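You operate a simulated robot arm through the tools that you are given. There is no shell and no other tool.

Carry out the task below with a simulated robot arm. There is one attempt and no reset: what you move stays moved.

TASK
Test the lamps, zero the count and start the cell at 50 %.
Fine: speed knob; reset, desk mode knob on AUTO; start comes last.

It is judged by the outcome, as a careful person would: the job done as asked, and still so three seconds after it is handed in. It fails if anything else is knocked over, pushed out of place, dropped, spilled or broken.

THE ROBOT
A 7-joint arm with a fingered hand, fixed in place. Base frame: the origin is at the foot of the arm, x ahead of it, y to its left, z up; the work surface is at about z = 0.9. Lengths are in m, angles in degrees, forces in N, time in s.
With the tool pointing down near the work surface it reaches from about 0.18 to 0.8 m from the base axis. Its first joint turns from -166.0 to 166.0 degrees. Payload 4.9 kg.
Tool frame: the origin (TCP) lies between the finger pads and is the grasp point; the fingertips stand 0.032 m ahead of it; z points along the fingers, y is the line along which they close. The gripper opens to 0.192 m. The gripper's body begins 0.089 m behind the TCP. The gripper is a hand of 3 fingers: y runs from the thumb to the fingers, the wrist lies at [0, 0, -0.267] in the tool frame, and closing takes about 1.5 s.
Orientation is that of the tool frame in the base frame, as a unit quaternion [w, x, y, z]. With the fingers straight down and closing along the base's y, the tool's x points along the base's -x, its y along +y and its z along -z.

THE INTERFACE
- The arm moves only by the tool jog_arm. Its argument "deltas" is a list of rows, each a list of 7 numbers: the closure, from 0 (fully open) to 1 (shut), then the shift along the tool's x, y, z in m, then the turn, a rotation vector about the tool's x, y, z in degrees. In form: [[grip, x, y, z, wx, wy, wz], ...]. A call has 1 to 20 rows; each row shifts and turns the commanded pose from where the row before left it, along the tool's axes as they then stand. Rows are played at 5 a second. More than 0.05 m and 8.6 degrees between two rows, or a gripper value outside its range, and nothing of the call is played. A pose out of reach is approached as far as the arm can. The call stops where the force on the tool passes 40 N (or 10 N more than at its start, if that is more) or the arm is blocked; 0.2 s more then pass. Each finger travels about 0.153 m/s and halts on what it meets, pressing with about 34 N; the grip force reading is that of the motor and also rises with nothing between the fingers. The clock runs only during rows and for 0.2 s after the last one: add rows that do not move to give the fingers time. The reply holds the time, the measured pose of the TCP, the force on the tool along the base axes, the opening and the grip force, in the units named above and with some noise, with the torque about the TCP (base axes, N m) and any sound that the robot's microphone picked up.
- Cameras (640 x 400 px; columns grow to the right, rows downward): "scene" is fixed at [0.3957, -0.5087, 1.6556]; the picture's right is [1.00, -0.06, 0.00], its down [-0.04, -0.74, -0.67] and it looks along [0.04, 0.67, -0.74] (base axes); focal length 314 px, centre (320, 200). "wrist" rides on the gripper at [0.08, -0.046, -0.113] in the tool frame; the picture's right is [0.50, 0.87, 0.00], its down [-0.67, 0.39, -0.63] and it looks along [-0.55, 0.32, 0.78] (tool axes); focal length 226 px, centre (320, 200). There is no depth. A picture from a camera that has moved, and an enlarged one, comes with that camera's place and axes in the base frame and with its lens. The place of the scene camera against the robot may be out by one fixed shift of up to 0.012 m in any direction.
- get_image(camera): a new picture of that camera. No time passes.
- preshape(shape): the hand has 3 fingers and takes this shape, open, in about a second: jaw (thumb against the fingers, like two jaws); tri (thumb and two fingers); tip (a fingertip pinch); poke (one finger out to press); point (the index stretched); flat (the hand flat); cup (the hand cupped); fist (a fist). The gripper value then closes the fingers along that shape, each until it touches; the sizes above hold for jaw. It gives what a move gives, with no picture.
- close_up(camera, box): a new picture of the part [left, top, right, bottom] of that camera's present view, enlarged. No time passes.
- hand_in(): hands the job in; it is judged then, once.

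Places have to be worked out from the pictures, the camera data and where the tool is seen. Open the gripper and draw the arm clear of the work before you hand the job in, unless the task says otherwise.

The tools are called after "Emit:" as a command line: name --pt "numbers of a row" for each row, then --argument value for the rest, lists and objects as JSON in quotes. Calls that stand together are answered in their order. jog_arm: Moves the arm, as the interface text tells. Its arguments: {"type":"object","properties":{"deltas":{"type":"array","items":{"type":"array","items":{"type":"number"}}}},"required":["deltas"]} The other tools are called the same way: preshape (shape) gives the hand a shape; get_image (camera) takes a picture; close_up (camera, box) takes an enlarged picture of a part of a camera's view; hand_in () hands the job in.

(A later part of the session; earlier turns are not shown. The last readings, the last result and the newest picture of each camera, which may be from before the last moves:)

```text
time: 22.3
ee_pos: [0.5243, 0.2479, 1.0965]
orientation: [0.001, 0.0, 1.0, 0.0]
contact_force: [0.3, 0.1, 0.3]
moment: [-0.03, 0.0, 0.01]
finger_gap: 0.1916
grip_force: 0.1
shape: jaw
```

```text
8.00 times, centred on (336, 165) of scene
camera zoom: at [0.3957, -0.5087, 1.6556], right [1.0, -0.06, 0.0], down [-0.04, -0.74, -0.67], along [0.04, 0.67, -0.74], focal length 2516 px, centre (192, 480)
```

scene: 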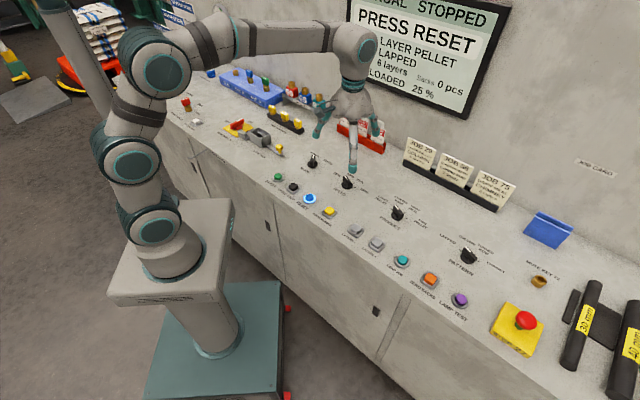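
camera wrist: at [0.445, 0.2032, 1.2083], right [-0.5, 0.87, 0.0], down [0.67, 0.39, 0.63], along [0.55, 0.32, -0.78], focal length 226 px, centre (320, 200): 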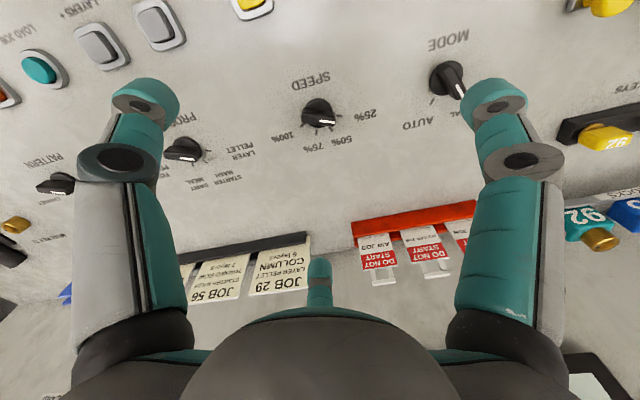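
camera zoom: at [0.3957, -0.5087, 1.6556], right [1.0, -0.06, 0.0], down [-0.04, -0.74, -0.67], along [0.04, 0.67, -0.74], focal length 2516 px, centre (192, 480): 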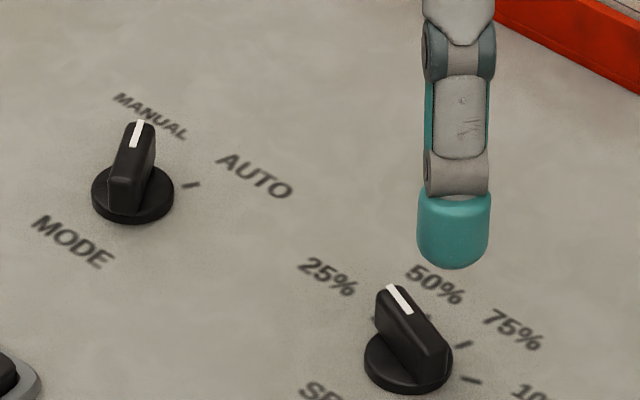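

SPEED knob: centre ≈(0.530,0.2505), wing top z≈0.927, wing azimuth ≈108–112° (25 %), with the 50 % tick at ≈65°, so it needs about −42°. I'll turn the hand so its closing line is across the wing (tool y to about 200°) and half close the jaw, still high up.

Emit:
jog_arm --pt "0.1 -0.0005 0.0002 0 0 0 -8.4" --pt "0.2 0 0 0 0 0 -8.4" --pt "0.3 0 0 0 0 0 -8.4" --pt "0.4 0 0 0 0 0 -8.4" --pt "0.5 0 0 0 0 0 -8.4" --pt "0.55 0 0 0 0 0 -8.4" --pt "0.55 0 0 0 0 0 -8.4" --pt "0.55 0 0 0 0 0 -8.4" --pt "0.55 0 0 0 0 0 -8.4" --pt "0.55 0 0 0 0 0 -8.4" --pt "0.55 0 0 0 0 0 -8.4" --pt "0.55 0 0 0 0 0 -8.4" --pt "0.55 0 0 0 0 0 -8.4" --pt "0.55 0 0 0 0 0 0" --pt "0.55 0 0 0 0 0 0"

Emit:
get_image --camera "wrist"

Emit:
get_image --camera "scene"

```text
time: 25.5
ee_pos: [0.5275, 0.2498, 1.0982]
orientation: [0.0, 0.816, -0.579, 0.001]
contact_force: [0.3, -0.2, -0.4]
moment: [0.04, 0.02, 0.0]
finger_gap: 0.087
grip_force: 0.0
shape: jaw
```

```text
taken
camera wrist: at [0.5971, 0.1899, 1.2108], right [-0.65, -0.76, 0.0], down [-0.59, 0.51, 0.63], along [-0.48, 0.41, -0.78], focal length 226 px, centre (320, 200)
```

wrist: 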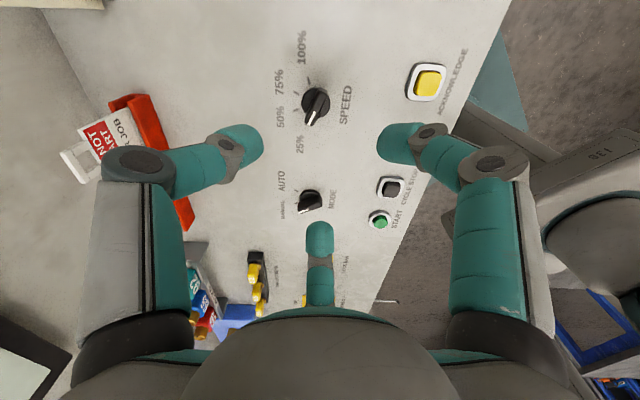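

```text
taken
```

scene: 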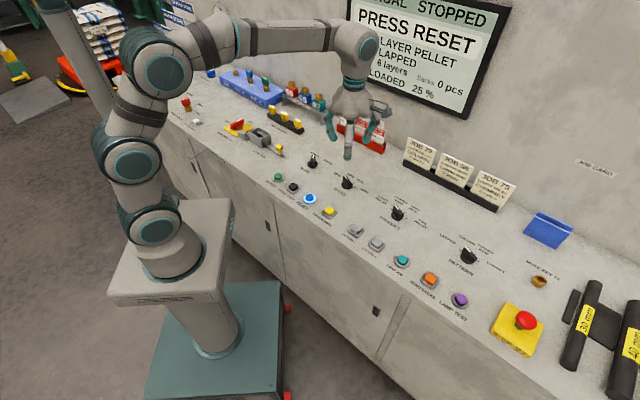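

The hand is now at y-azimuth ≈199° with an 8.7 cm gap. I'll zoom in on the knob from this new viewpoint to refine its centre and wing angle.

Emit:
close_up --camera "wrist" --box '[252, 60, 380, 140]'

Emit:
close_up --camera "wrist" --box '[260, 160, 372, 230]'

```text
5.00 times, centred on (316, 100) of wrist
camera zoom: at [0.5971, 0.1899, 1.2108], right [-0.65, -0.76, 0.0], down [-0.59, 0.51, 0.63], along [-0.48, 0.41, -0.78], focal length 1130 px, centre (340, 700)
```

zoom: 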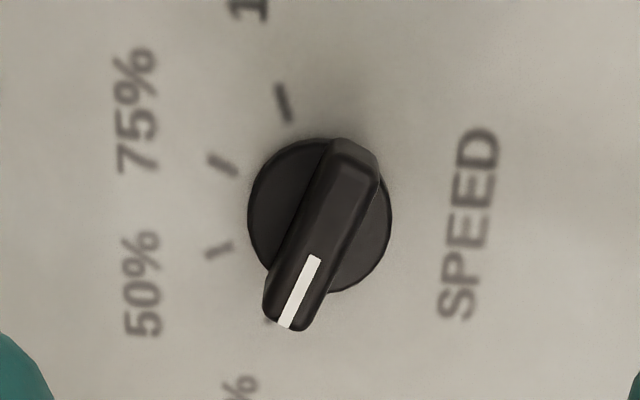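

```text
5.71 times, centred on (316, 195) of wrist
camera zoom: at [0.5971, 0.1899, 1.2108], right [-0.65, -0.76, 0.0], down [-0.59, 0.51, 0.63], along [-0.48, 0.41, -0.78], focal length 1292 px, centre (343, 229)
```

zoom: 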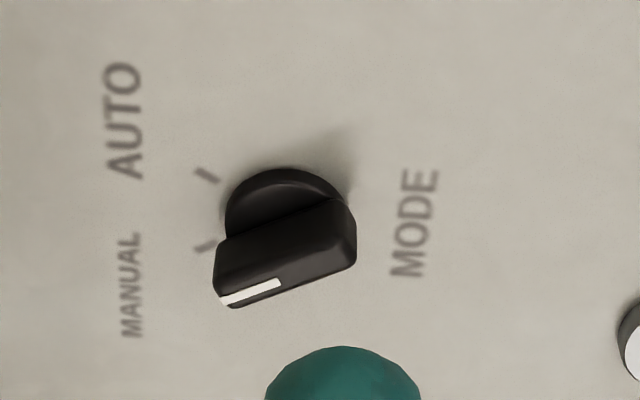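

The new viewpoint puts the SPEED knob centre at (0.533,0.252), wing top z≈0.918 and desk ≈0.89. The ticks are 45° apart: 25 % at ≈112°, 50 % at ≈67°. I'll correct the alignment slightly and close nearly shut in the air to see how far the tips extend when gripping something about 11 mm thick.

Emit:
jog_arm --pt "0.6 -0.0001 -0.0059 0 0 0 -3.2" --pt "0.75 0 0 0 0 0 0" --pt "0.9 0 0 0 0 0 0" --pt "0.93 0 0 0 0 0 0" --pt "0.93 0 0 0 0 0 0" --pt "0.93 0 0 0 0 0 0"

Emit:
get_image --camera "wrist"

Emit:
close_up --camera "scene" --box '[300, 80, 400, 190]'

```text
time: 26.9
ee_pos: [0.5324, 0.2505, 1.0992]
orientation: [0.0, 0.831, -0.556, 0.0]
contact_force: [0.5, -1.1, -0.2]
moment: [-0.01, -0.03, -0.01]
finger_gap: 0.0137
grip_force: 0.1
shape: jaw
```

```text
taken
camera wrist: at [0.6053, 0.1955, 1.211], right [-0.61, -0.79, 0.0], down [-0.61, 0.47, 0.63], along [-0.5, 0.38, -0.78], focal length 226 px, centre (320, 200)
```

wrist: 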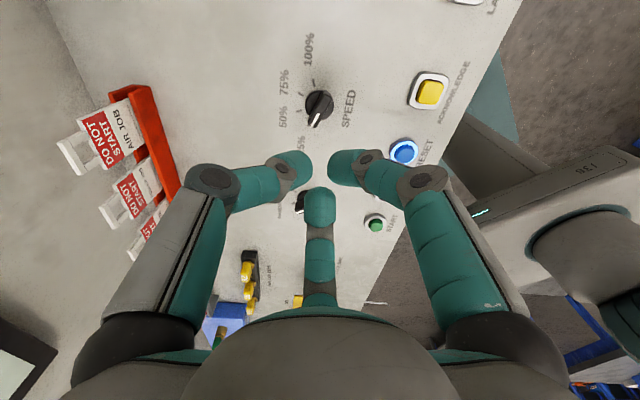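

```text
3.64 times, centred on (350, 135) of scene
camera zoom: at [0.3957, -0.5087, 1.6556], right [1.0, -0.06, 0.0], down [-0.04, -0.74, -0.67], along [0.04, 0.67, -0.74], focal length 1144 px, centre (211, 436)
```

zoom: 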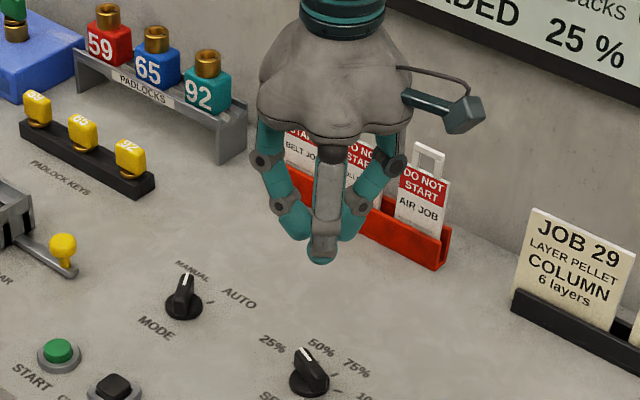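

With an ~11–14 mm gap the tips reach about 0.044 m ahead of the TCP. I'll open to about 6–7 cm, descend to TCP z≈0.955 and look again before closing.

Emit:
jog_arm --pt "0.8 0 0 0 0 0 0" --pt "0.65 0 0 0 0 0 0" --pt "0.65 0 0 0.04 0 0 0" --pt "0.65 0 0 0.04 0 0 0" --pt "0.65 0 0 0.03 0 0 0" --pt "0.65 0 0 0.02 0 0 0" --pt "0.65 0 0 0.014 0 0 0" --pt "0.65 0 0 0 0 0 0" --pt "0.65 0 0 0 0 0 0"

Emit:
get_image --camera "wrist"

Emit:
close_up --camera "scene" --box '[300, 120, 400, 210]'

```text
time: 28.9
ee_pos: [0.5333, 0.2516, 0.9525]
orientation: [0.0, 0.831, -0.557, 0.0]
contact_force: [-0.8, -0.5, 0.3]
moment: [0.04, -0.01, 0.0]
finger_gap: 0.0668
grip_force: 0.0
shape: jaw
```

```text
taken
camera wrist: at [0.6051, 0.1954, 1.0656], right [-0.61, -0.79, 0.0], down [-0.61, 0.47, 0.63], along [-0.5, 0.38, -0.78], focal length 226 px, centre (320, 200)
```

wrist: 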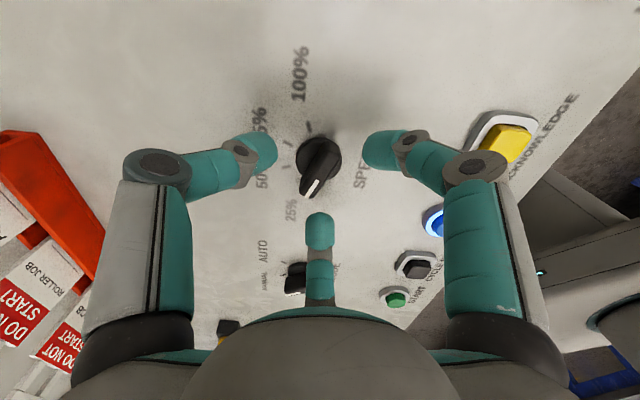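

```text
4.44 times, centred on (350, 165) of scene
camera zoom: at [0.3957, -0.5087, 1.6556], right [1.0, -0.06, 0.0], down [-0.04, -0.74, -0.67], along [0.04, 0.67, -0.74], focal length 1398 px, centre (187, 356)
```

zoom: 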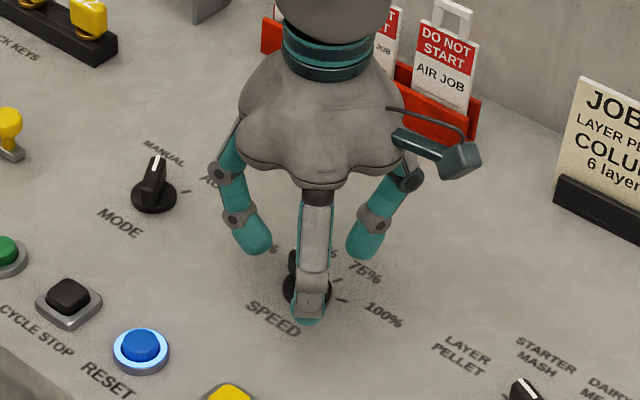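

Emit:
close_up --camera "wrist" --box '[256, 110, 384, 190]'

Emit:
close_up --camera "wrist" --box '[200, 100, 440, 250]'

```text
5.00 times, centred on (320, 150) of wrist
camera zoom: at [0.6051, 0.1954, 1.0656], right [-0.61, -0.79, 0.0], down [-0.61, 0.47, 0.63], along [-0.5, 0.38, -0.78], focal length 1130 px, centre (320, 450)
```

zoom: 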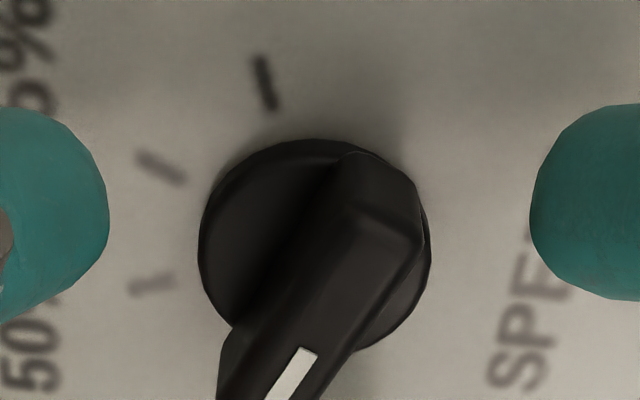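

```text
2.67 times, centred on (320, 175) of wrist
camera zoom: at [0.6051, 0.1954, 1.0656], right [-0.61, -0.79, 0.0], down [-0.61, 0.47, 0.63], along [-0.5, 0.38, -0.78], focal length 603 px, centre (320, 267)
```

zoom: 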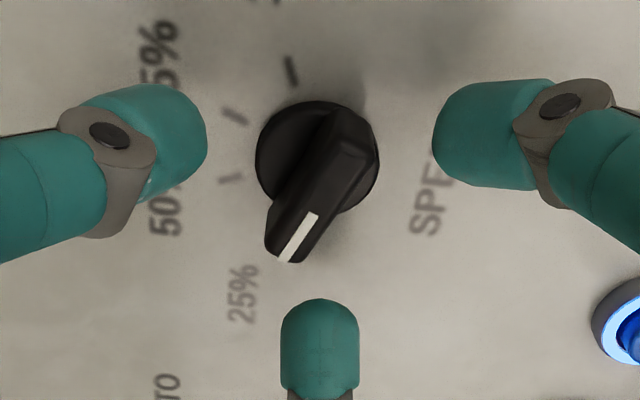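

The knob is centred between the fingers, with disc centre at (0.533,0.252) and wing top z≈0.919. The three fingers close radially, so the thumb and the pair meet the wing together only if it lies about 7.5 mm toward the thumb. I'll shift that much, drop 4 mm and close gently.

Emit:
jog_arm --pt "0.65 0 0.004 0.002 0 0 -1.5" --pt "0.65 0 0.0035 0.002 0 0 0" --pt "0.7 0 0 0 0 0 0" --pt "0.75 0 0 0 0 0 0" --pt "0.8 0 0 0 0 0 0" --pt "0.85 0 0 0 0 0 0" --pt "0.9 0 0 0 0 0 0" --pt "0.95 0 0 0 0 0 0" --pt "0.95 0 0 0 0 0 0" --pt "0.95 0 0 0 0 0 0"

Emit:
get_image --camera "wrist"

Emit:
close_up --camera "wrist" --box '[240, 110, 400, 210]'

Emit:
close_up --camera "scene" --box '[310, 130, 390, 200]'

```text
time: 31.1
ee_pos: [0.5278, 0.2474, 0.9497]
orientation: [0.0, 0.838, -0.546, 0.0]
contact_force: [4.6, 3.2, -2.6]
moment: [0.12, -0.19, 0.05]
finger_gap: 0.0137
grip_force: 33.8
shape: jaw
```

```text
taken
camera wrist: at [0.6, 0.1949, 1.062], right [-0.59, -0.81, 0.0], down [-0.63, 0.46, 0.63], along [-0.51, 0.37, -0.78], focal length 226 px, centre (320, 200)
```

wrist: 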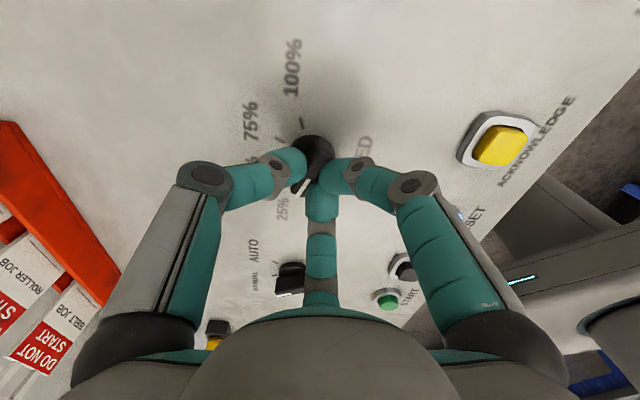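

```text
4.00 times, centred on (320, 160) of wrist
camera zoom: at [0.6, 0.1949, 1.062], right [-0.59, -0.81, 0.0], down [-0.63, 0.46, 0.63], along [-0.51, 0.37, -0.78], focal length 904 px, centre (320, 360)
```

zoom: 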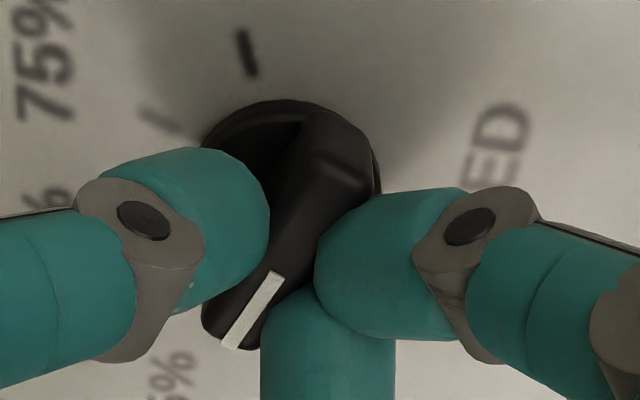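

```text
5.71 times, centred on (350, 165) of scene
camera zoom: at [0.3957, -0.5087, 1.6556], right [1.0, -0.06, 0.0], down [-0.04, -0.74, -0.67], along [0.04, 0.67, -0.74], focal length 1797 px, centre (149, 400)
```

zoom: 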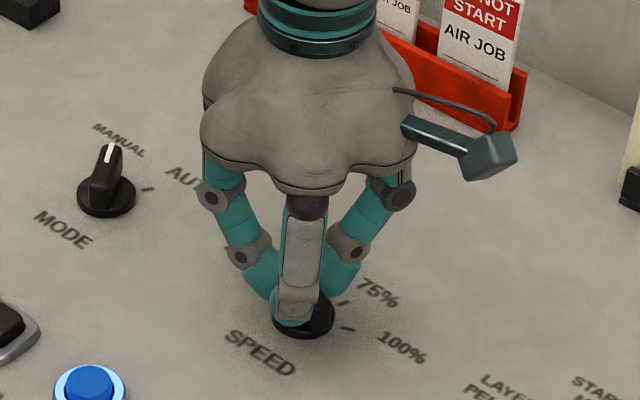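

The wing is held between the thumb and the two fingers with only a few N of side force. I'll turn the hand about the knob axis 45° clockwise (seen from above) toward the 50 % tick.

Emit:
jog_arm --pt "0.95 -0.0009 0.0002 0 0 0 7.5" --pt "0.95 -0.0009 0.0002 0 0 0 7.5" --pt "0.95 -0.0009 0.0002 0 0 0 7.5" --pt "0.95 -0.0009 0.0002 0 0 0 7.5" --pt "0.95 -0.0009 0.0002 0 0 0 7.5" --pt "0.95 -0.0009 0.0002 0 0 0 7.5" --pt "0.95 0 0 0 0 0 0" --pt "0.95 0 0 0 0 0 0"

Emit:
close_up --camera "wrist" --box '[240, 110, 400, 210]'

Emit:
close_up --camera "scene" --box '[330, 0, 530, 125]'

Emit:
close_up --camera "scene" --box '[310, 130, 390, 200]'

```text
time: 32.9
ee_pos: [0.5246, 0.253, 0.9493]
orientation: [0.001, -0.566, 0.824, 0.001]
contact_force: [14.6, 14.0, -3.9]
moment: [0.27, -0.36, 0.16]
finger_gap: 0.0134
grip_force: 34.1
shape: jaw
```

```text
4.00 times, centred on (320, 160) of wrist
camera zoom: at [0.5387, 0.1632, 1.0621], right [-0.99, -0.15, 0.0], down [-0.12, 0.77, 0.63], along [-0.1, 0.62, -0.77], focal length 904 px, centre (320, 360)
```

zoom: 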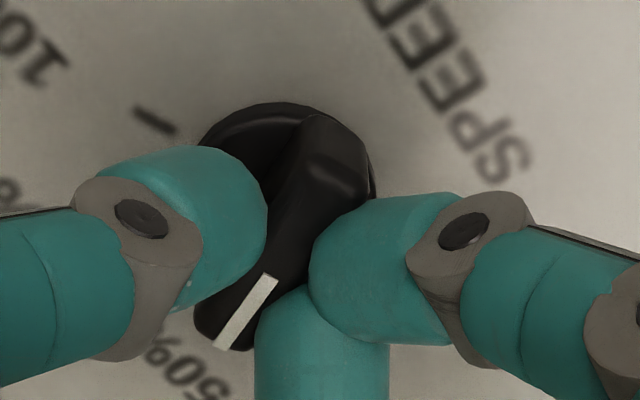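

```text
3.20 times, centred on (430, 62) of scene
camera zoom: at [0.3957, -0.5087, 1.6556], right [1.0, -0.06, 0.0], down [-0.04, -0.74, -0.67], along [0.04, 0.67, -0.74], focal length 1006 px, centre (-32, 640)
```

zoom: 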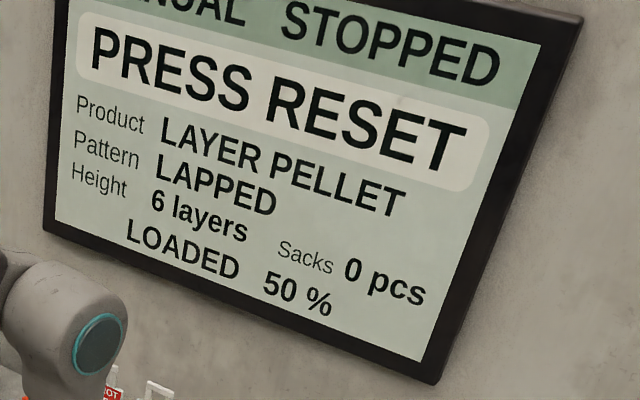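

```text
5.71 times, centred on (350, 165) of scene
camera zoom: at [0.3957, -0.5087, 1.6556], right [1.0, -0.06, 0.0], down [-0.04, -0.74, -0.67], along [0.04, 0.67, -0.74], focal length 1797 px, centre (149, 400)
```

zoom: 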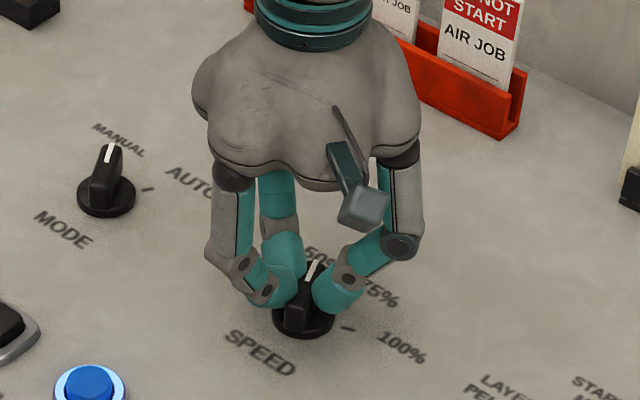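

The display shows 50 %, and the wing points at the 50 % tick. I'll open the fingers gently, lift clear, and check that it stayed.

Emit:
jog_arm --pt "0.88 0 0 0 0 0 0" --pt "0.8 0 0 0 0 0 0" --pt "0.72 0 0 0 0 0 0" --pt "0.65 0 0 0 0 0 0" --pt "0.62 0 0 0 0 0 0" --pt "0.62 0 0 0 0 0 0" --pt "0.62 0 0 -0.02 0 0 0" --pt "0.62 0 0 -0.03 0 0 0" --pt "0.62 0 0 -0.05 0 0 0" --pt "0.62 0 0 -0.04 0 0 0" --pt "0.62 0 0 0 0 0 0" --pt "0.62 0 0 0 0 0 0"

Emit:
get_image --camera "wrist"

Emit:
get_image --camera "scene"

```text
time: 35.5
ee_pos: [0.5241, 0.2534, 1.0903]
orientation: [0.0, -0.566, 0.825, 0.0]
contact_force: [-0.2, -0.4, 0.0]
moment: [-0.02, -0.02, 0.02]
finger_gap: 0.0724
grip_force: 0.1
shape: jaw
```

```text
taken
camera wrist: at [0.538, 0.1633, 1.203], right [-0.99, -0.16, 0.0], down [-0.12, 0.77, 0.63], along [-0.1, 0.62, -0.78], focal length 226 px, centre (320, 200)
```

wrist: 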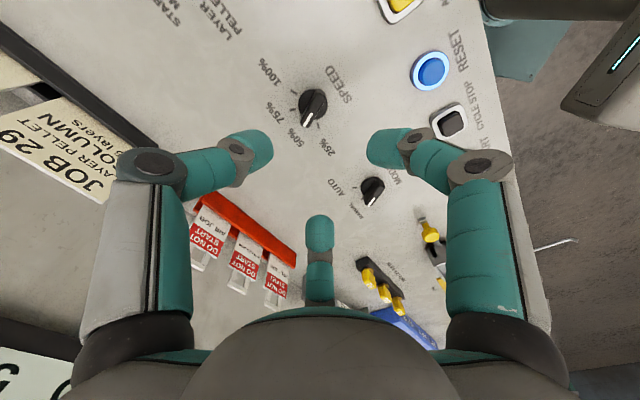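

```text
taken
```

scene: 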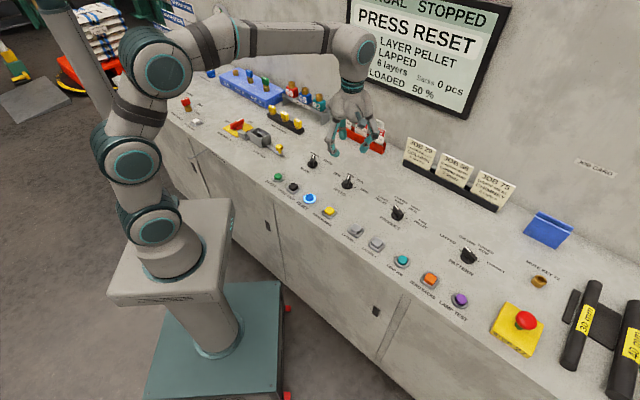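

SPEED holds at 50 % after release. RESET is next, so I'll switch to poke and zoom on RESET and the MODE knob to measure both.

Emit:
preshape --shape "poke"

Emit:
close_up --camera "wrist" --box '[392, 30, 488, 90]'

Emit:
close_up --camera "wrist" --box '[320, 150, 432, 220]'

Emit:
get_image --camera "wrist"

```text
time: 36.4
ee_pos: [0.5243, 0.2545, 1.0897]
orientation: [0.0, -0.566, 0.824, 0.0]
contact_force: [0.7, 1.1, 0.4]
moment: [0.01, -0.01, 0.04]
finger_gap: 0.0
grip_force: 0.0
shape: poke
```

```text
6.67 times, centred on (440, 60) of wrist
camera zoom: at [0.5381, 0.1633, 1.2028], right [-0.99, -0.16, 0.0], down [-0.12, 0.77, 0.63], along [-0.1, 0.62, -0.78], focal length 1507 px, centre (-480, 1133)
```

zoom: 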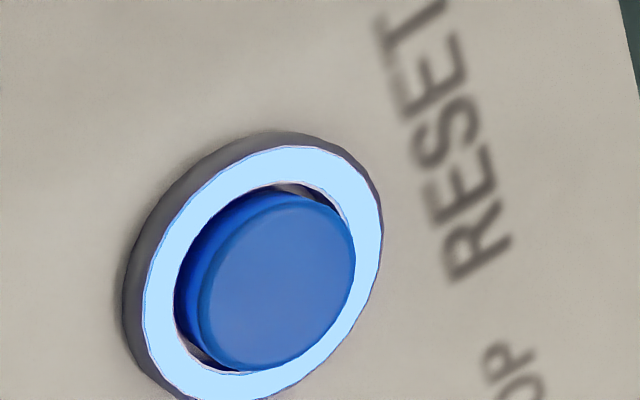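

```text
5.71 times, centred on (376, 185) of wrist
camera zoom: at [0.5381, 0.1633, 1.2028], right [-0.99, -0.16, 0.0], down [-0.12, 0.77, 0.63], along [-0.1, 0.62, -0.78], focal length 1292 px, centre (0, 286)
```

zoom: 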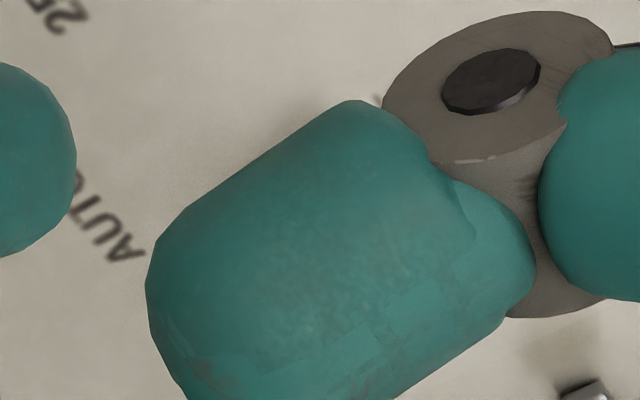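

```text
taken
camera wrist: at [0.5381, 0.1633, 1.2028], right [-0.99, -0.16, 0.0], down [-0.12, 0.77, 0.63], along [-0.1, 0.62, -0.78], focal length 226 px, centre (320, 200)
```

wrist: 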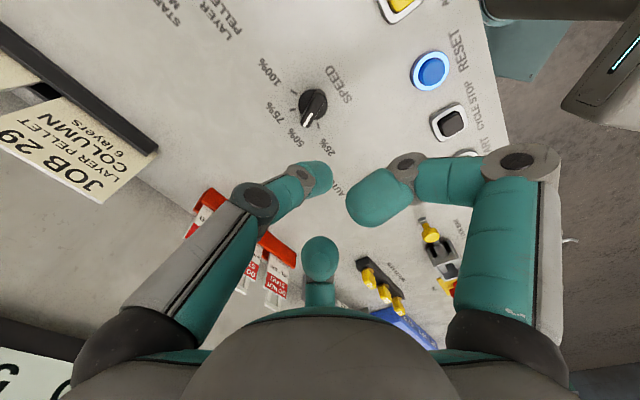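

RESET measures at (0.401,0.192), cap top ≈0.909. I'll move over it to TCP z≈0.966, leaving about 2 cm of clearance.

Emit:
jog_arm --pt "0 0.0259 0.0225 0.02 0 0 0" --pt "0 0.0259 0.0225 0.02 0 0 0" --pt "0 0.0259 0.0225 0.02 0 0 0" --pt "0 0.0259 0.0224 0.02 0 0 0" --pt "0 0 0 0.02 0 0 0" --pt "0 0 0 0.015 0 0 0" --pt "0 0 0 0.009 0 0 0" --pt "0 0 0 0 0 0 0" --pt "0 0 0 0 0 0 0"

Emit:
get_image --camera "wrist"

Emit:
close_up --camera "scene" --box '[260, 150, 360, 230]'

```text
time: 38.4
ee_pos: [0.4045, 0.1883, 0.9655]
orientation: [0.0, -0.566, 0.824, 0.0]
contact_force: [-0.1, -0.9, 0.5]
moment: [-0.02, 0.0, 0.0]
finger_gap: 0.0
grip_force: 0.1
shape: poke
```

```text
taken
camera wrist: at [0.417, 0.0986, 1.0775], right [-0.99, -0.16, 0.0], down [-0.12, 0.77, 0.63], along [-0.1, 0.62, -0.78], focal length 226 px, centre (320, 200)
```

wrist: 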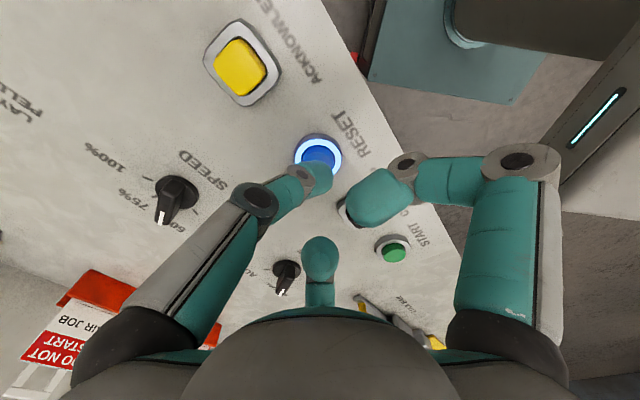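

```text
5.00 times, centred on (310, 190) of scene
camera zoom: at [0.3957, -0.5087, 1.6556], right [1.0, -0.06, 0.0], down [-0.04, -0.74, -0.67], along [0.04, 0.67, -0.74], focal length 1573 px, centre (370, 250)
```

zoom: 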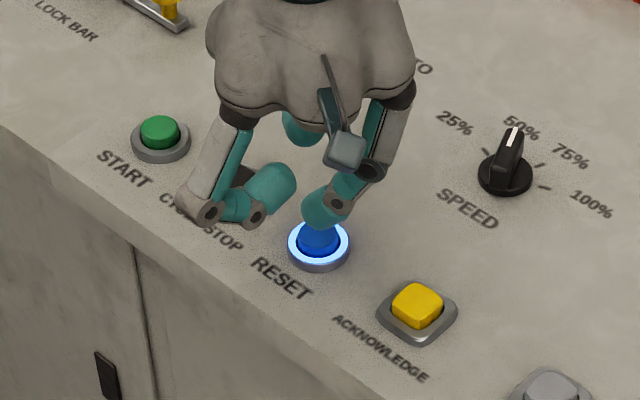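

The fingertip is over RESET and the other fingers are well above their neighbours. I'll press in small steps.

Emit:
jog_arm --pt "0 0 0 0.008 0 0 0" --pt "0 0 0 0.006 0 0 0" --pt "0 0 0 0.004 0 0 0" --pt "0 0 0 0.003 0 0 0" --pt "0 0 0 0.003 0 0 0" --pt "0 0 0 0.002 0 0 0" --pt "0 0 0 0 0 0 0" --pt "0 0 0 0 0 0 0"

Emit:
get_image --camera "scene"

Emit:
close_up --camera "scene" --box '[330, 0, 530, 125]'

```text
time: 40.2
ee_pos: [0.4041, 0.1902, 0.9403]
orientation: [0.003, -0.567, 0.824, 0.0]
contact_force: [2.9, -1.8, 23.7]
moment: [0.0, -0.07, 0.01]
finger_gap: 0.0003
grip_force: 0.0
shape: poke
heard: click
```

```text
taken
```

scene: 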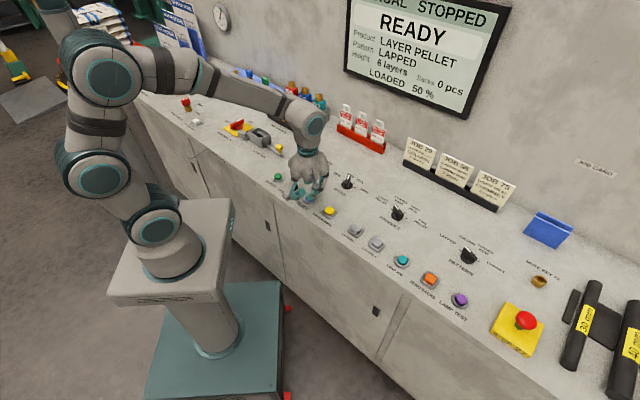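

```text
3.20 times, centred on (430, 62) of scene
camera zoom: at [0.3957, -0.5087, 1.6556], right [1.0, -0.06, 0.0], down [-0.04, -0.74, -0.67], along [0.04, 0.67, -0.74], focal length 1006 px, centre (-32, 640)
```

zoom: 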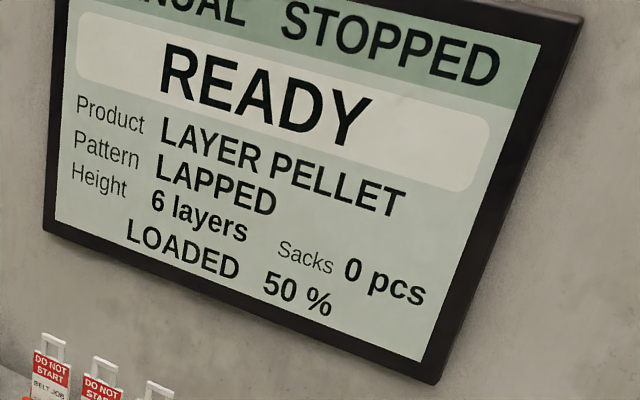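

The display now says READY, 0 pcs, 50 %. I'll lift off, move above the MODE knob and return to the jaw shape there.

Emit:
jog_arm --pt "0 0 0 -0.01 0 0 0" --pt "0 0 0 -0.02 0 0 0" --pt "0 0 0 -0.03 0 0 0" --pt "0 -0.0338 0.0096 -0.019 0 0 0" --pt "0 -0.0338 0.0096 -0.019 0 0 0" --pt "0 -0.0338 0.0096 -0.019 0 0 0" --pt "0 -0.0338 0.0096 -0.019 0 0 0" --pt "0 -0.0338 0.0096 -0.019 0 0 0" --pt "0 0 0 0 0 0 0" --pt "0 0 0 0 0 0 0"

Emit:
preshape --shape "jaw"

Emit:
get_image --camera "wrist"

Emit:
get_image --camera "scene"

```text
time: 42.4
ee_pos: [0.4212, 0.3633, 1.0948]
orientation: [0.0, -0.566, 0.824, 0.0]
contact_force: [0.8, 0.0, 0.4]
moment: [-0.01, 0.01, 0.02]
finger_gap: 0.0
grip_force: 0.1
shape: poke
```

```text
time: 43.3
ee_pos: [0.4204, 0.3644, 1.0951]
orientation: [0.001, -0.566, 0.824, 0.0]
contact_force: [0.1, 0.3, -1.3]
moment: [-0.06, -0.01, -0.03]
finger_gap: 0.192
grip_force: 0.0
shape: jaw
```

```text
taken
camera wrist: at [0.4343, 0.2739, 1.2074], right [-0.99, -0.16, 0.0], down [-0.12, 0.77, 0.63], along [-0.1, 0.62, -0.78], focal length 226 px, centre (320, 200)
```

wrist: 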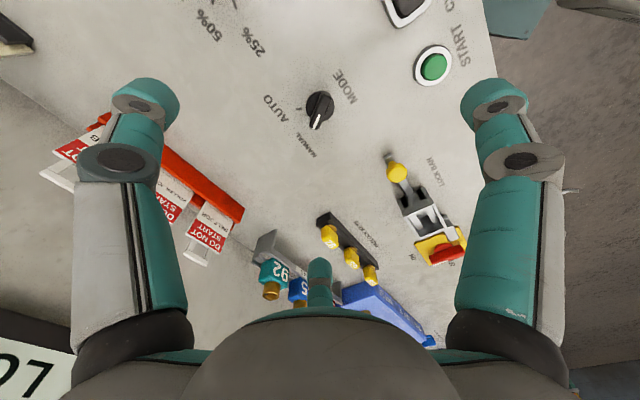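

```text
taken
```

scene: 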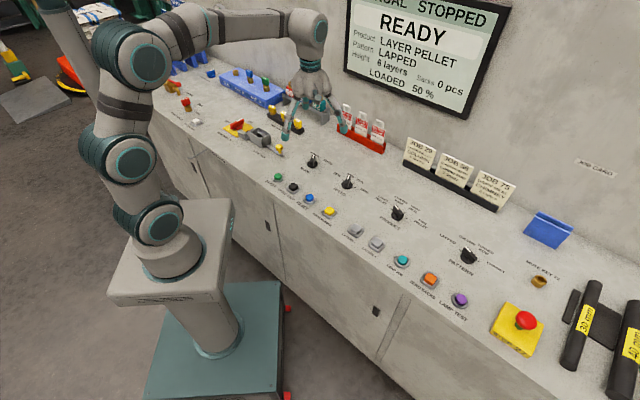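

Emit:
close_up --camera "wrist" --box '[256, 70, 384, 150]'

Emit:
close_up --camera "scene" --box '[280, 140, 344, 180]'

```text
5.00 times, centred on (320, 110) of wrist
camera zoom: at [0.4343, 0.2739, 1.2074], right [-0.99, -0.16, 0.0], down [-0.12, 0.77, 0.63], along [-0.1, 0.62, -0.78], focal length 1130 px, centre (320, 650)
```

zoom: 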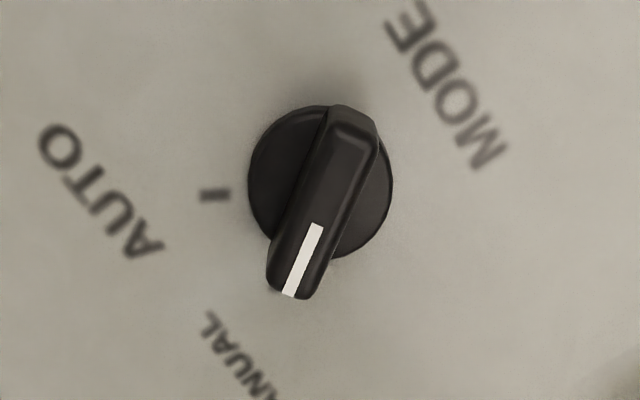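

```text
10.00 times, centred on (312, 160) of scene
camera zoom: at [0.3957, -0.5087, 1.6556], right [1.0, -0.06, 0.0], down [-0.04, -0.74, -0.67], along [0.04, 0.67, -0.74], focal length 3145 px, centre (400, 600)
```

zoom: 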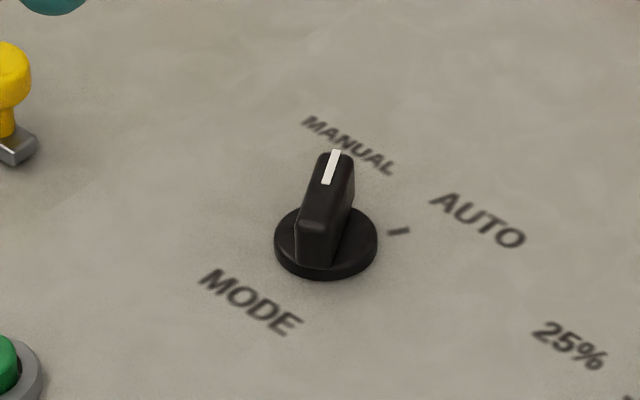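

MODE knob: centre (0.420,0.365), wing at ≈75–78° (MANUAL), AUTO tick at ≈15°, so −60° is needed. I'll align the hand across the wing (y-azimuth ≈166°) with the same 7.5 mm thumb-side offset, narrow the jaw and descend to TCP z≈0.95.

Emit:
jog_arm --pt "0.15 0.0007 0.008 0 0 0 -7" --pt "0.3 0 0 0 0 0 0" --pt "0.45 0 0 0 0 0 0" --pt "0.6 0 0 0 0 0 0" --pt "0.65 0 0 0 0 0 0" --pt "0.65 0 0 0.04 0 0 0" --pt "0.65 0 0 0.04 0 0 0" --pt "0.65 0 0 0.03 0 0 0" --pt "0.65 0 0 0.02 0 0 0" --pt "0.65 0 0 0.014 0 0 0" --pt "0.65 0 0 0 0 0 0" --pt "0.65 0 0 0 0 0 0"

Emit:
get_image --camera "wrist"

Emit:
close_up --camera "wrist" --box '[200, 100, 440, 250]'

Emit:
close_up --camera "scene" --box '[250, 100, 370, 200]'

```text
time: 45.9
ee_pos: [0.411, 0.3647, 0.9503]
orientation: [0.0, -0.615, 0.789, -0.001]
contact_force: [-0.3, 0.0, 0.4]
moment: [0.03, 0.0, 0.01]
finger_gap: 0.0677
grip_force: 0.1
shape: jaw
```

```text
taken
camera wrist: at [0.4356, 0.2782, 1.0632], right [-0.96, -0.27, 0.0], down [-0.21, 0.75, 0.63], along [-0.17, 0.61, -0.78], focal length 226 px, centre (320, 200)
```

wrist: 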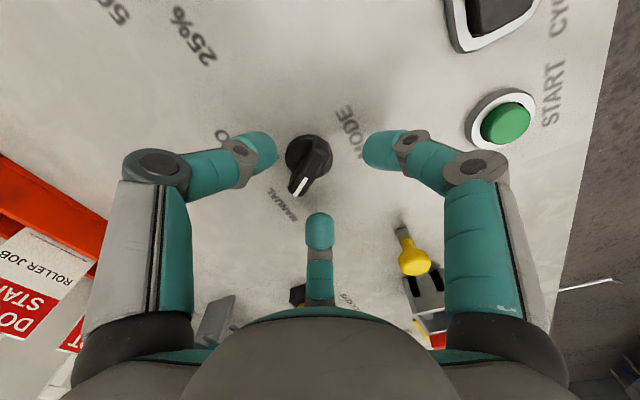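

```text
2.67 times, centred on (320, 175) of wrist
camera zoom: at [0.4356, 0.2782, 1.0632], right [-0.96, -0.27, 0.0], down [-0.21, 0.75, 0.63], along [-0.17, 0.61, -0.78], focal length 603 px, centre (320, 267)
```

zoom: 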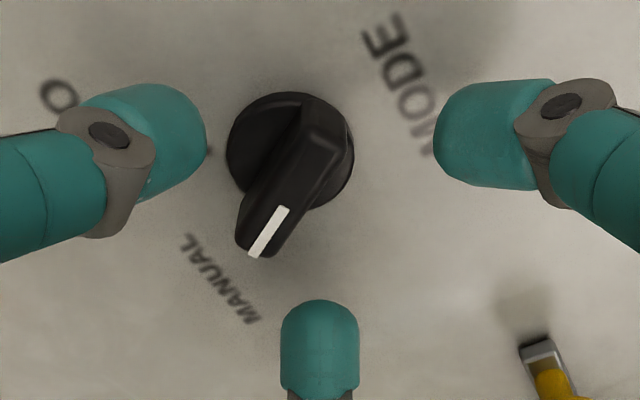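

```text
4.00 times, centred on (310, 150) of scene
camera zoom: at [0.3957, -0.5087, 1.6556], right [1.0, -0.06, 0.0], down [-0.04, -0.74, -0.67], along [0.04, 0.67, -0.74], focal length 1258 px, centre (360, 400)
```

zoom: 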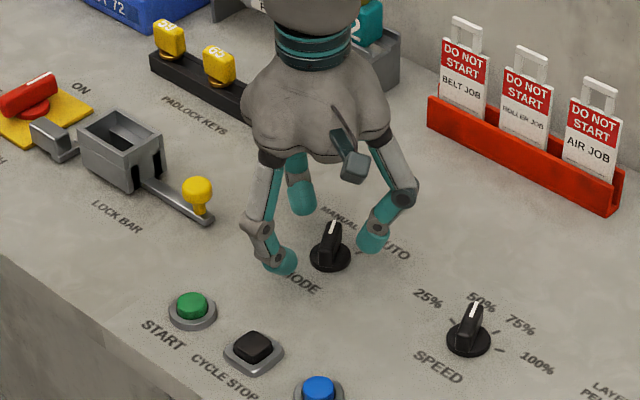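

The knob sits about 10 mm toward the thumb instead of 7.5 mm. I'll correct by 2.5 mm and close on the wing.

Emit:
jog_arm --pt "0.65 0 -0.0025 0.001 0 0 0" --pt "0.7 0 0 0 0 0 0" --pt "0.75 0 0 0 0 0 0" --pt "0.8 0 0 0 0 0 0" --pt "0.85 0 0 0 0 0 0" --pt "0.9 0 0 0 0 0 0" --pt "0.95 0 0 0 0 0 0" --pt "0.95 0 0 0 0 0 0" --pt "0.95 0 0 0 0 0 0"

Emit:
close_up --camera "wrist" --box '[240, 110, 400, 210]'

Emit:
close_up --camera "scene" --box '[270, 110, 350, 180]'

```text
time: 47.9
ee_pos: [0.4131, 0.366, 0.9487]
orientation: [0.001, -0.615, 0.789, 0.0]
contact_force: [3.1, 0.5, -2.5]
moment: [0.0, -0.15, 0.0]
finger_gap: 0.0142
grip_force: 33.8
shape: jaw
```

```text
4.00 times, centred on (320, 160) of wrist
camera zoom: at [0.4383, 0.2779, 1.062], right [-0.96, -0.27, 0.0], down [-0.21, 0.75, 0.63], along [-0.17, 0.61, -0.78], focal length 904 px, centre (320, 360)
```

zoom: 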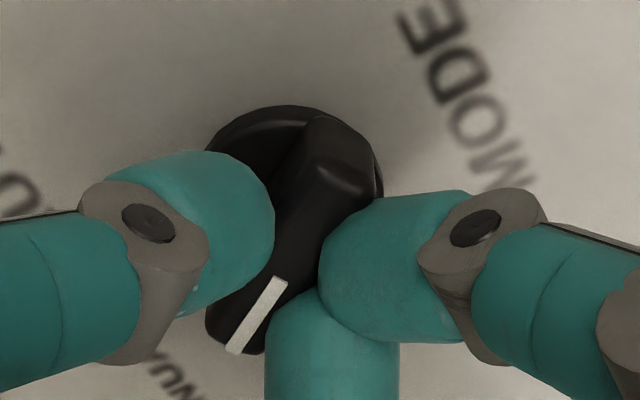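

```text
5.71 times, centred on (310, 145) of scene
camera zoom: at [0.3957, -0.5087, 1.6556], right [1.0, -0.06, 0.0], down [-0.04, -0.74, -0.67], along [0.04, 0.67, -0.74], focal length 1797 px, centre (377, 514)
```

zoom: 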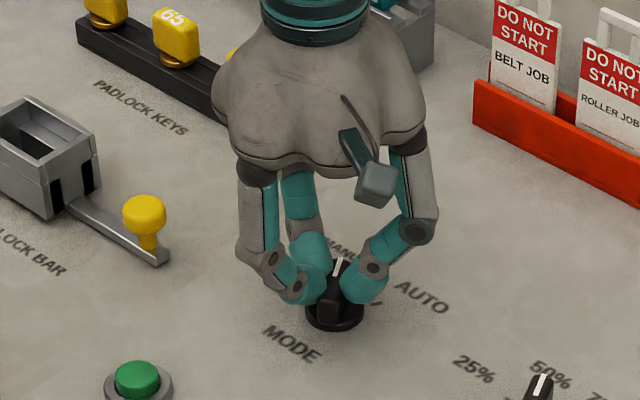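

The wing is gripped with low forces. I'll turn the hand 60° clockwise about the knob axis toward AUTO.

Emit:
jog_arm --pt "0.95 -0.0011 0 0 0 0 7.5" --pt "0.95 -0.0011 0 0 0 0 7.5" --pt "0.95 -0.0011 0 0 0 0 7.5" --pt "0.95 -0.0011 0 0 0 0 7.5" --pt "0.95 -0.0011 0 0 0 0 7.5" --pt "0.95 -0.0011 0 0 0 0 7.5" --pt "0.95 -0.0011 0 0 0 0 7.5" --pt "0.95 -0.0011 0 0 0 0 7.5" --pt "0.95 0 0 0 0 0 0" --pt "0.95 0 0 0 0 0 0"

Emit:
close_up --camera "wrist" --box '[240, 110, 400, 210]'

Emit:
get_image --camera "scene"

Emit:
close_up --camera "scene" --box '[270, 110, 350, 180]'

```text
time: 50.1
ee_pos: [0.4192, 0.3718, 0.9495]
orientation: [0.0, -0.139, 0.99, 0.0]
contact_force: [-11.9, -14.0, 6.4]
moment: [-0.46, 0.24, -0.16]
finger_gap: 0.0142
grip_force: 34.2
shape: jaw
```

```text
4.00 times, centred on (320, 160) of wrist
camera zoom: at [0.3547, 0.3064, 1.0618], right [-0.72, 0.7, 0.0], down [0.54, 0.56, 0.63], along [0.44, 0.45, -0.78], focal length 904 px, centre (320, 360)
```

zoom: 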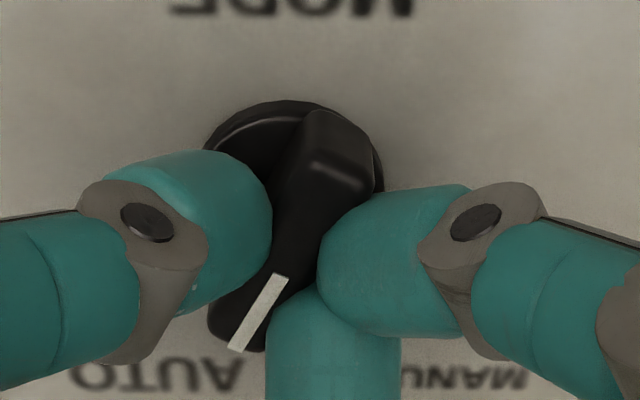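

```text
taken
```

scene: 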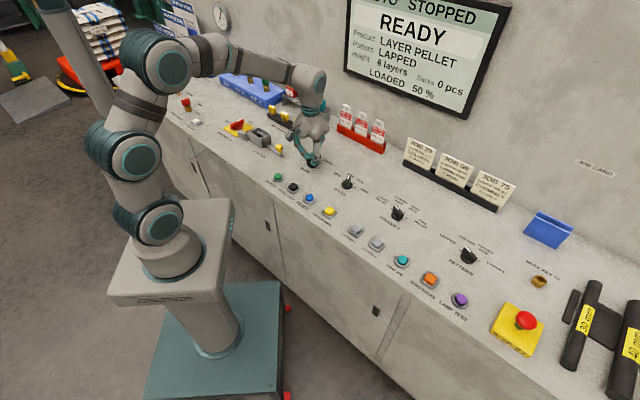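

```text
5.71 times, centred on (310, 145) of scene
camera zoom: at [0.3957, -0.5087, 1.6556], right [1.0, -0.06, 0.0], down [-0.04, -0.74, -0.67], along [0.04, 0.67, -0.74], focal length 1797 px, centre (377, 514)
```

zoom: 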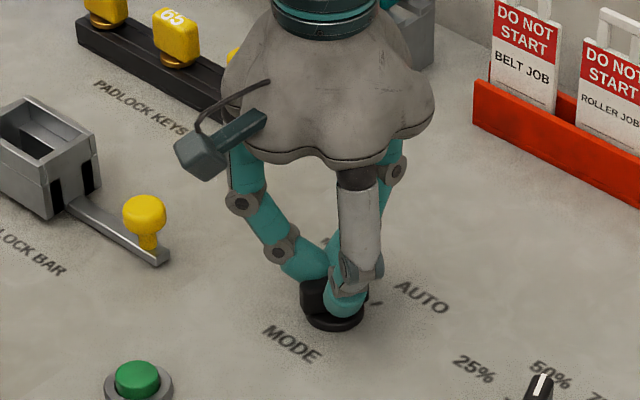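

The display shows AUTO STOPPED, READY. I'll release the knob gently and lift clear.

Emit:
jog_arm --pt "0.88 0 0 0 0 0 0" --pt "0.8 0 0 0 0 0 0" --pt "0.72 0 0 0 0 0 0" --pt "0.65 0 0 0 0 0 0" --pt "0.62 0 0 0 0 0 0" --pt "0.62 0 0 0 0 0 0" --pt "0.62 0 0 -0.02 0 0 0" --pt "0.62 0 0 -0.03 0 0 0" --pt "0.62 0 0 -0.05 0 0 0" --pt "0.62 0 0 -0.04 0 0 0" --pt "0.62 0 0 0 0 0 0" --pt "0.62 0 0 0 0 0 0"

Emit:
get_image --camera "wrist"

Emit:
get_image --camera "scene"

Emit:
close_up --camera "scene" --box '[260, 140, 420, 240]'

```text
time: 52.7
ee_pos: [0.4174, 0.3724, 1.0912]
orientation: [0.0, -0.138, 0.99, -0.001]
contact_force: [0.3, 0.2, 0.3]
moment: [0.01, 0.01, 0.03]
finger_gap: 0.0727
grip_force: 0.0
shape: jaw
```

```text
taken
camera wrist: at [0.3535, 0.3077, 1.2028], right [-0.72, 0.7, 0.0], down [0.54, 0.56, 0.63], along [0.44, 0.45, -0.78], focal length 226 px, centre (320, 200)
```

wrist: 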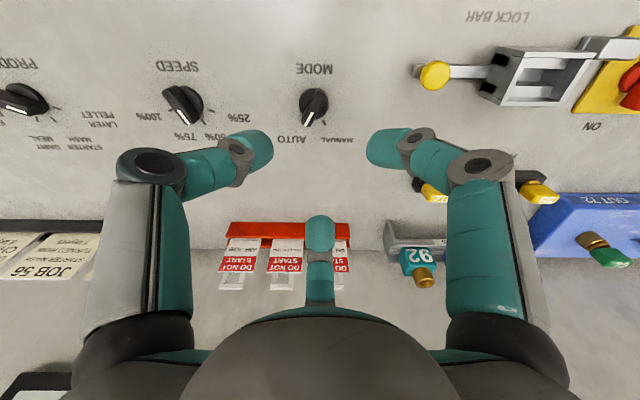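

```text
taken
```

scene: 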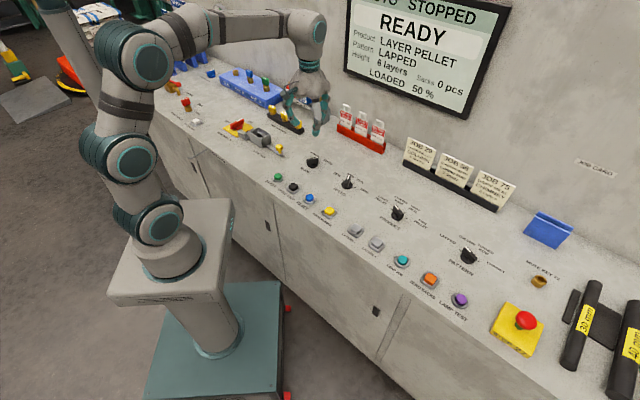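

```text
4.00 times, centred on (340, 190) of scene
camera zoom: at [0.3957, -0.5087, 1.6556], right [1.0, -0.06, 0.0], down [-0.04, -0.74, -0.67], along [0.04, 0.67, -0.74], focal length 1258 px, centre (240, 240)
```

zoom: 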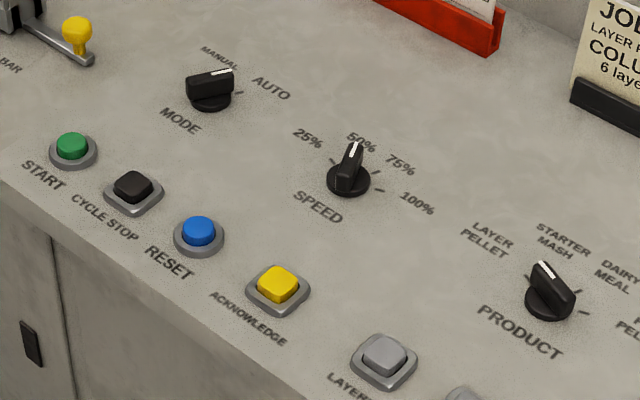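

The speed knob is on 50 %, the mode knob on AUTO, the display READY with 0 pcs. START is at (0.296,0.2975), so I'll shape to poke and move over it.

Emit:
preshape --shape "poke"

Emit:
jog_arm --pt "0 0.0344 -0.0106 0.02 0 0 0" --pt "0 0.0344 -0.0106 0.02 0 0 0" --pt "0 0.0344 -0.0106 0.02 0 0 0" --pt "0 0.0345 -0.0107 0.02 0 0 0" --pt "0 0 0 0.02 0 0 0" --pt "0 0 0 0.015 0 0 0" --pt "0 0 0 0.01 0 0 0" --pt "0 0 0 0 0 0 0" --pt "0 0 0 0 0 0 0"

Emit:
get_image --camera "wrist"

Emit:
close_up --camera "scene" --box '[230, 120, 330, 200]'

```text
time: 53.6
ee_pos: [0.4174, 0.3731, 1.0898]
orientation: [0.0, -0.138, 0.99, 0.0]
contact_force: [0.0, -0.1, -1.6]
moment: [0.02, -0.02, 0.03]
finger_gap: 0.0
grip_force: 0.0
shape: poke
```

```text
time: 55.6
ee_pos: [0.3005, 0.2932, 0.966]
orientation: [0.0, -0.138, 0.99, 0.0]
contact_force: [0.0, -0.2, 0.3]
moment: [-0.01, -0.01, -0.01]
finger_gap: 0.0001
grip_force: 0.0
shape: poke
```

```text
taken
camera wrist: at [0.2357, 0.2281, 1.0773], right [-0.72, 0.7, 0.0], down [0.54, 0.56, 0.63], along [0.44, 0.45, -0.78], focal length 226 px, centre (320, 200)
```

wrist: 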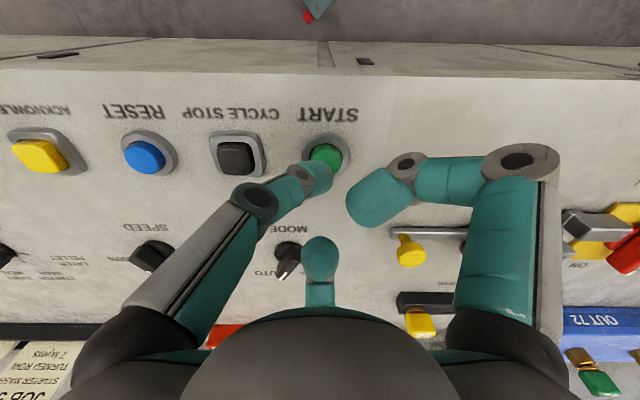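

```text
5.00 times, centred on (280, 160) of scene
camera zoom: at [0.3957, -0.5087, 1.6556], right [1.0, -0.06, 0.0], down [-0.04, -0.74, -0.67], along [0.04, 0.67, -0.74], focal length 1573 px, centre (520, 400)
```

zoom: 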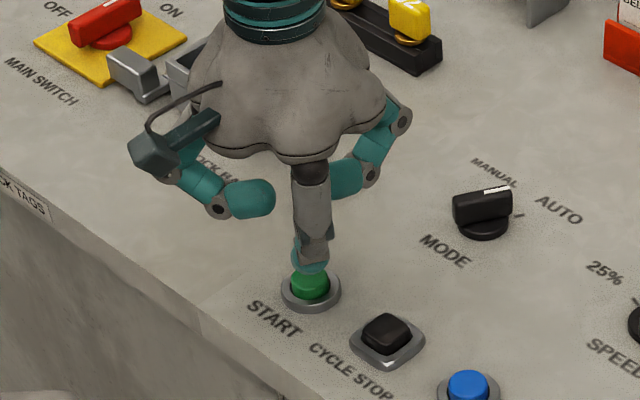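

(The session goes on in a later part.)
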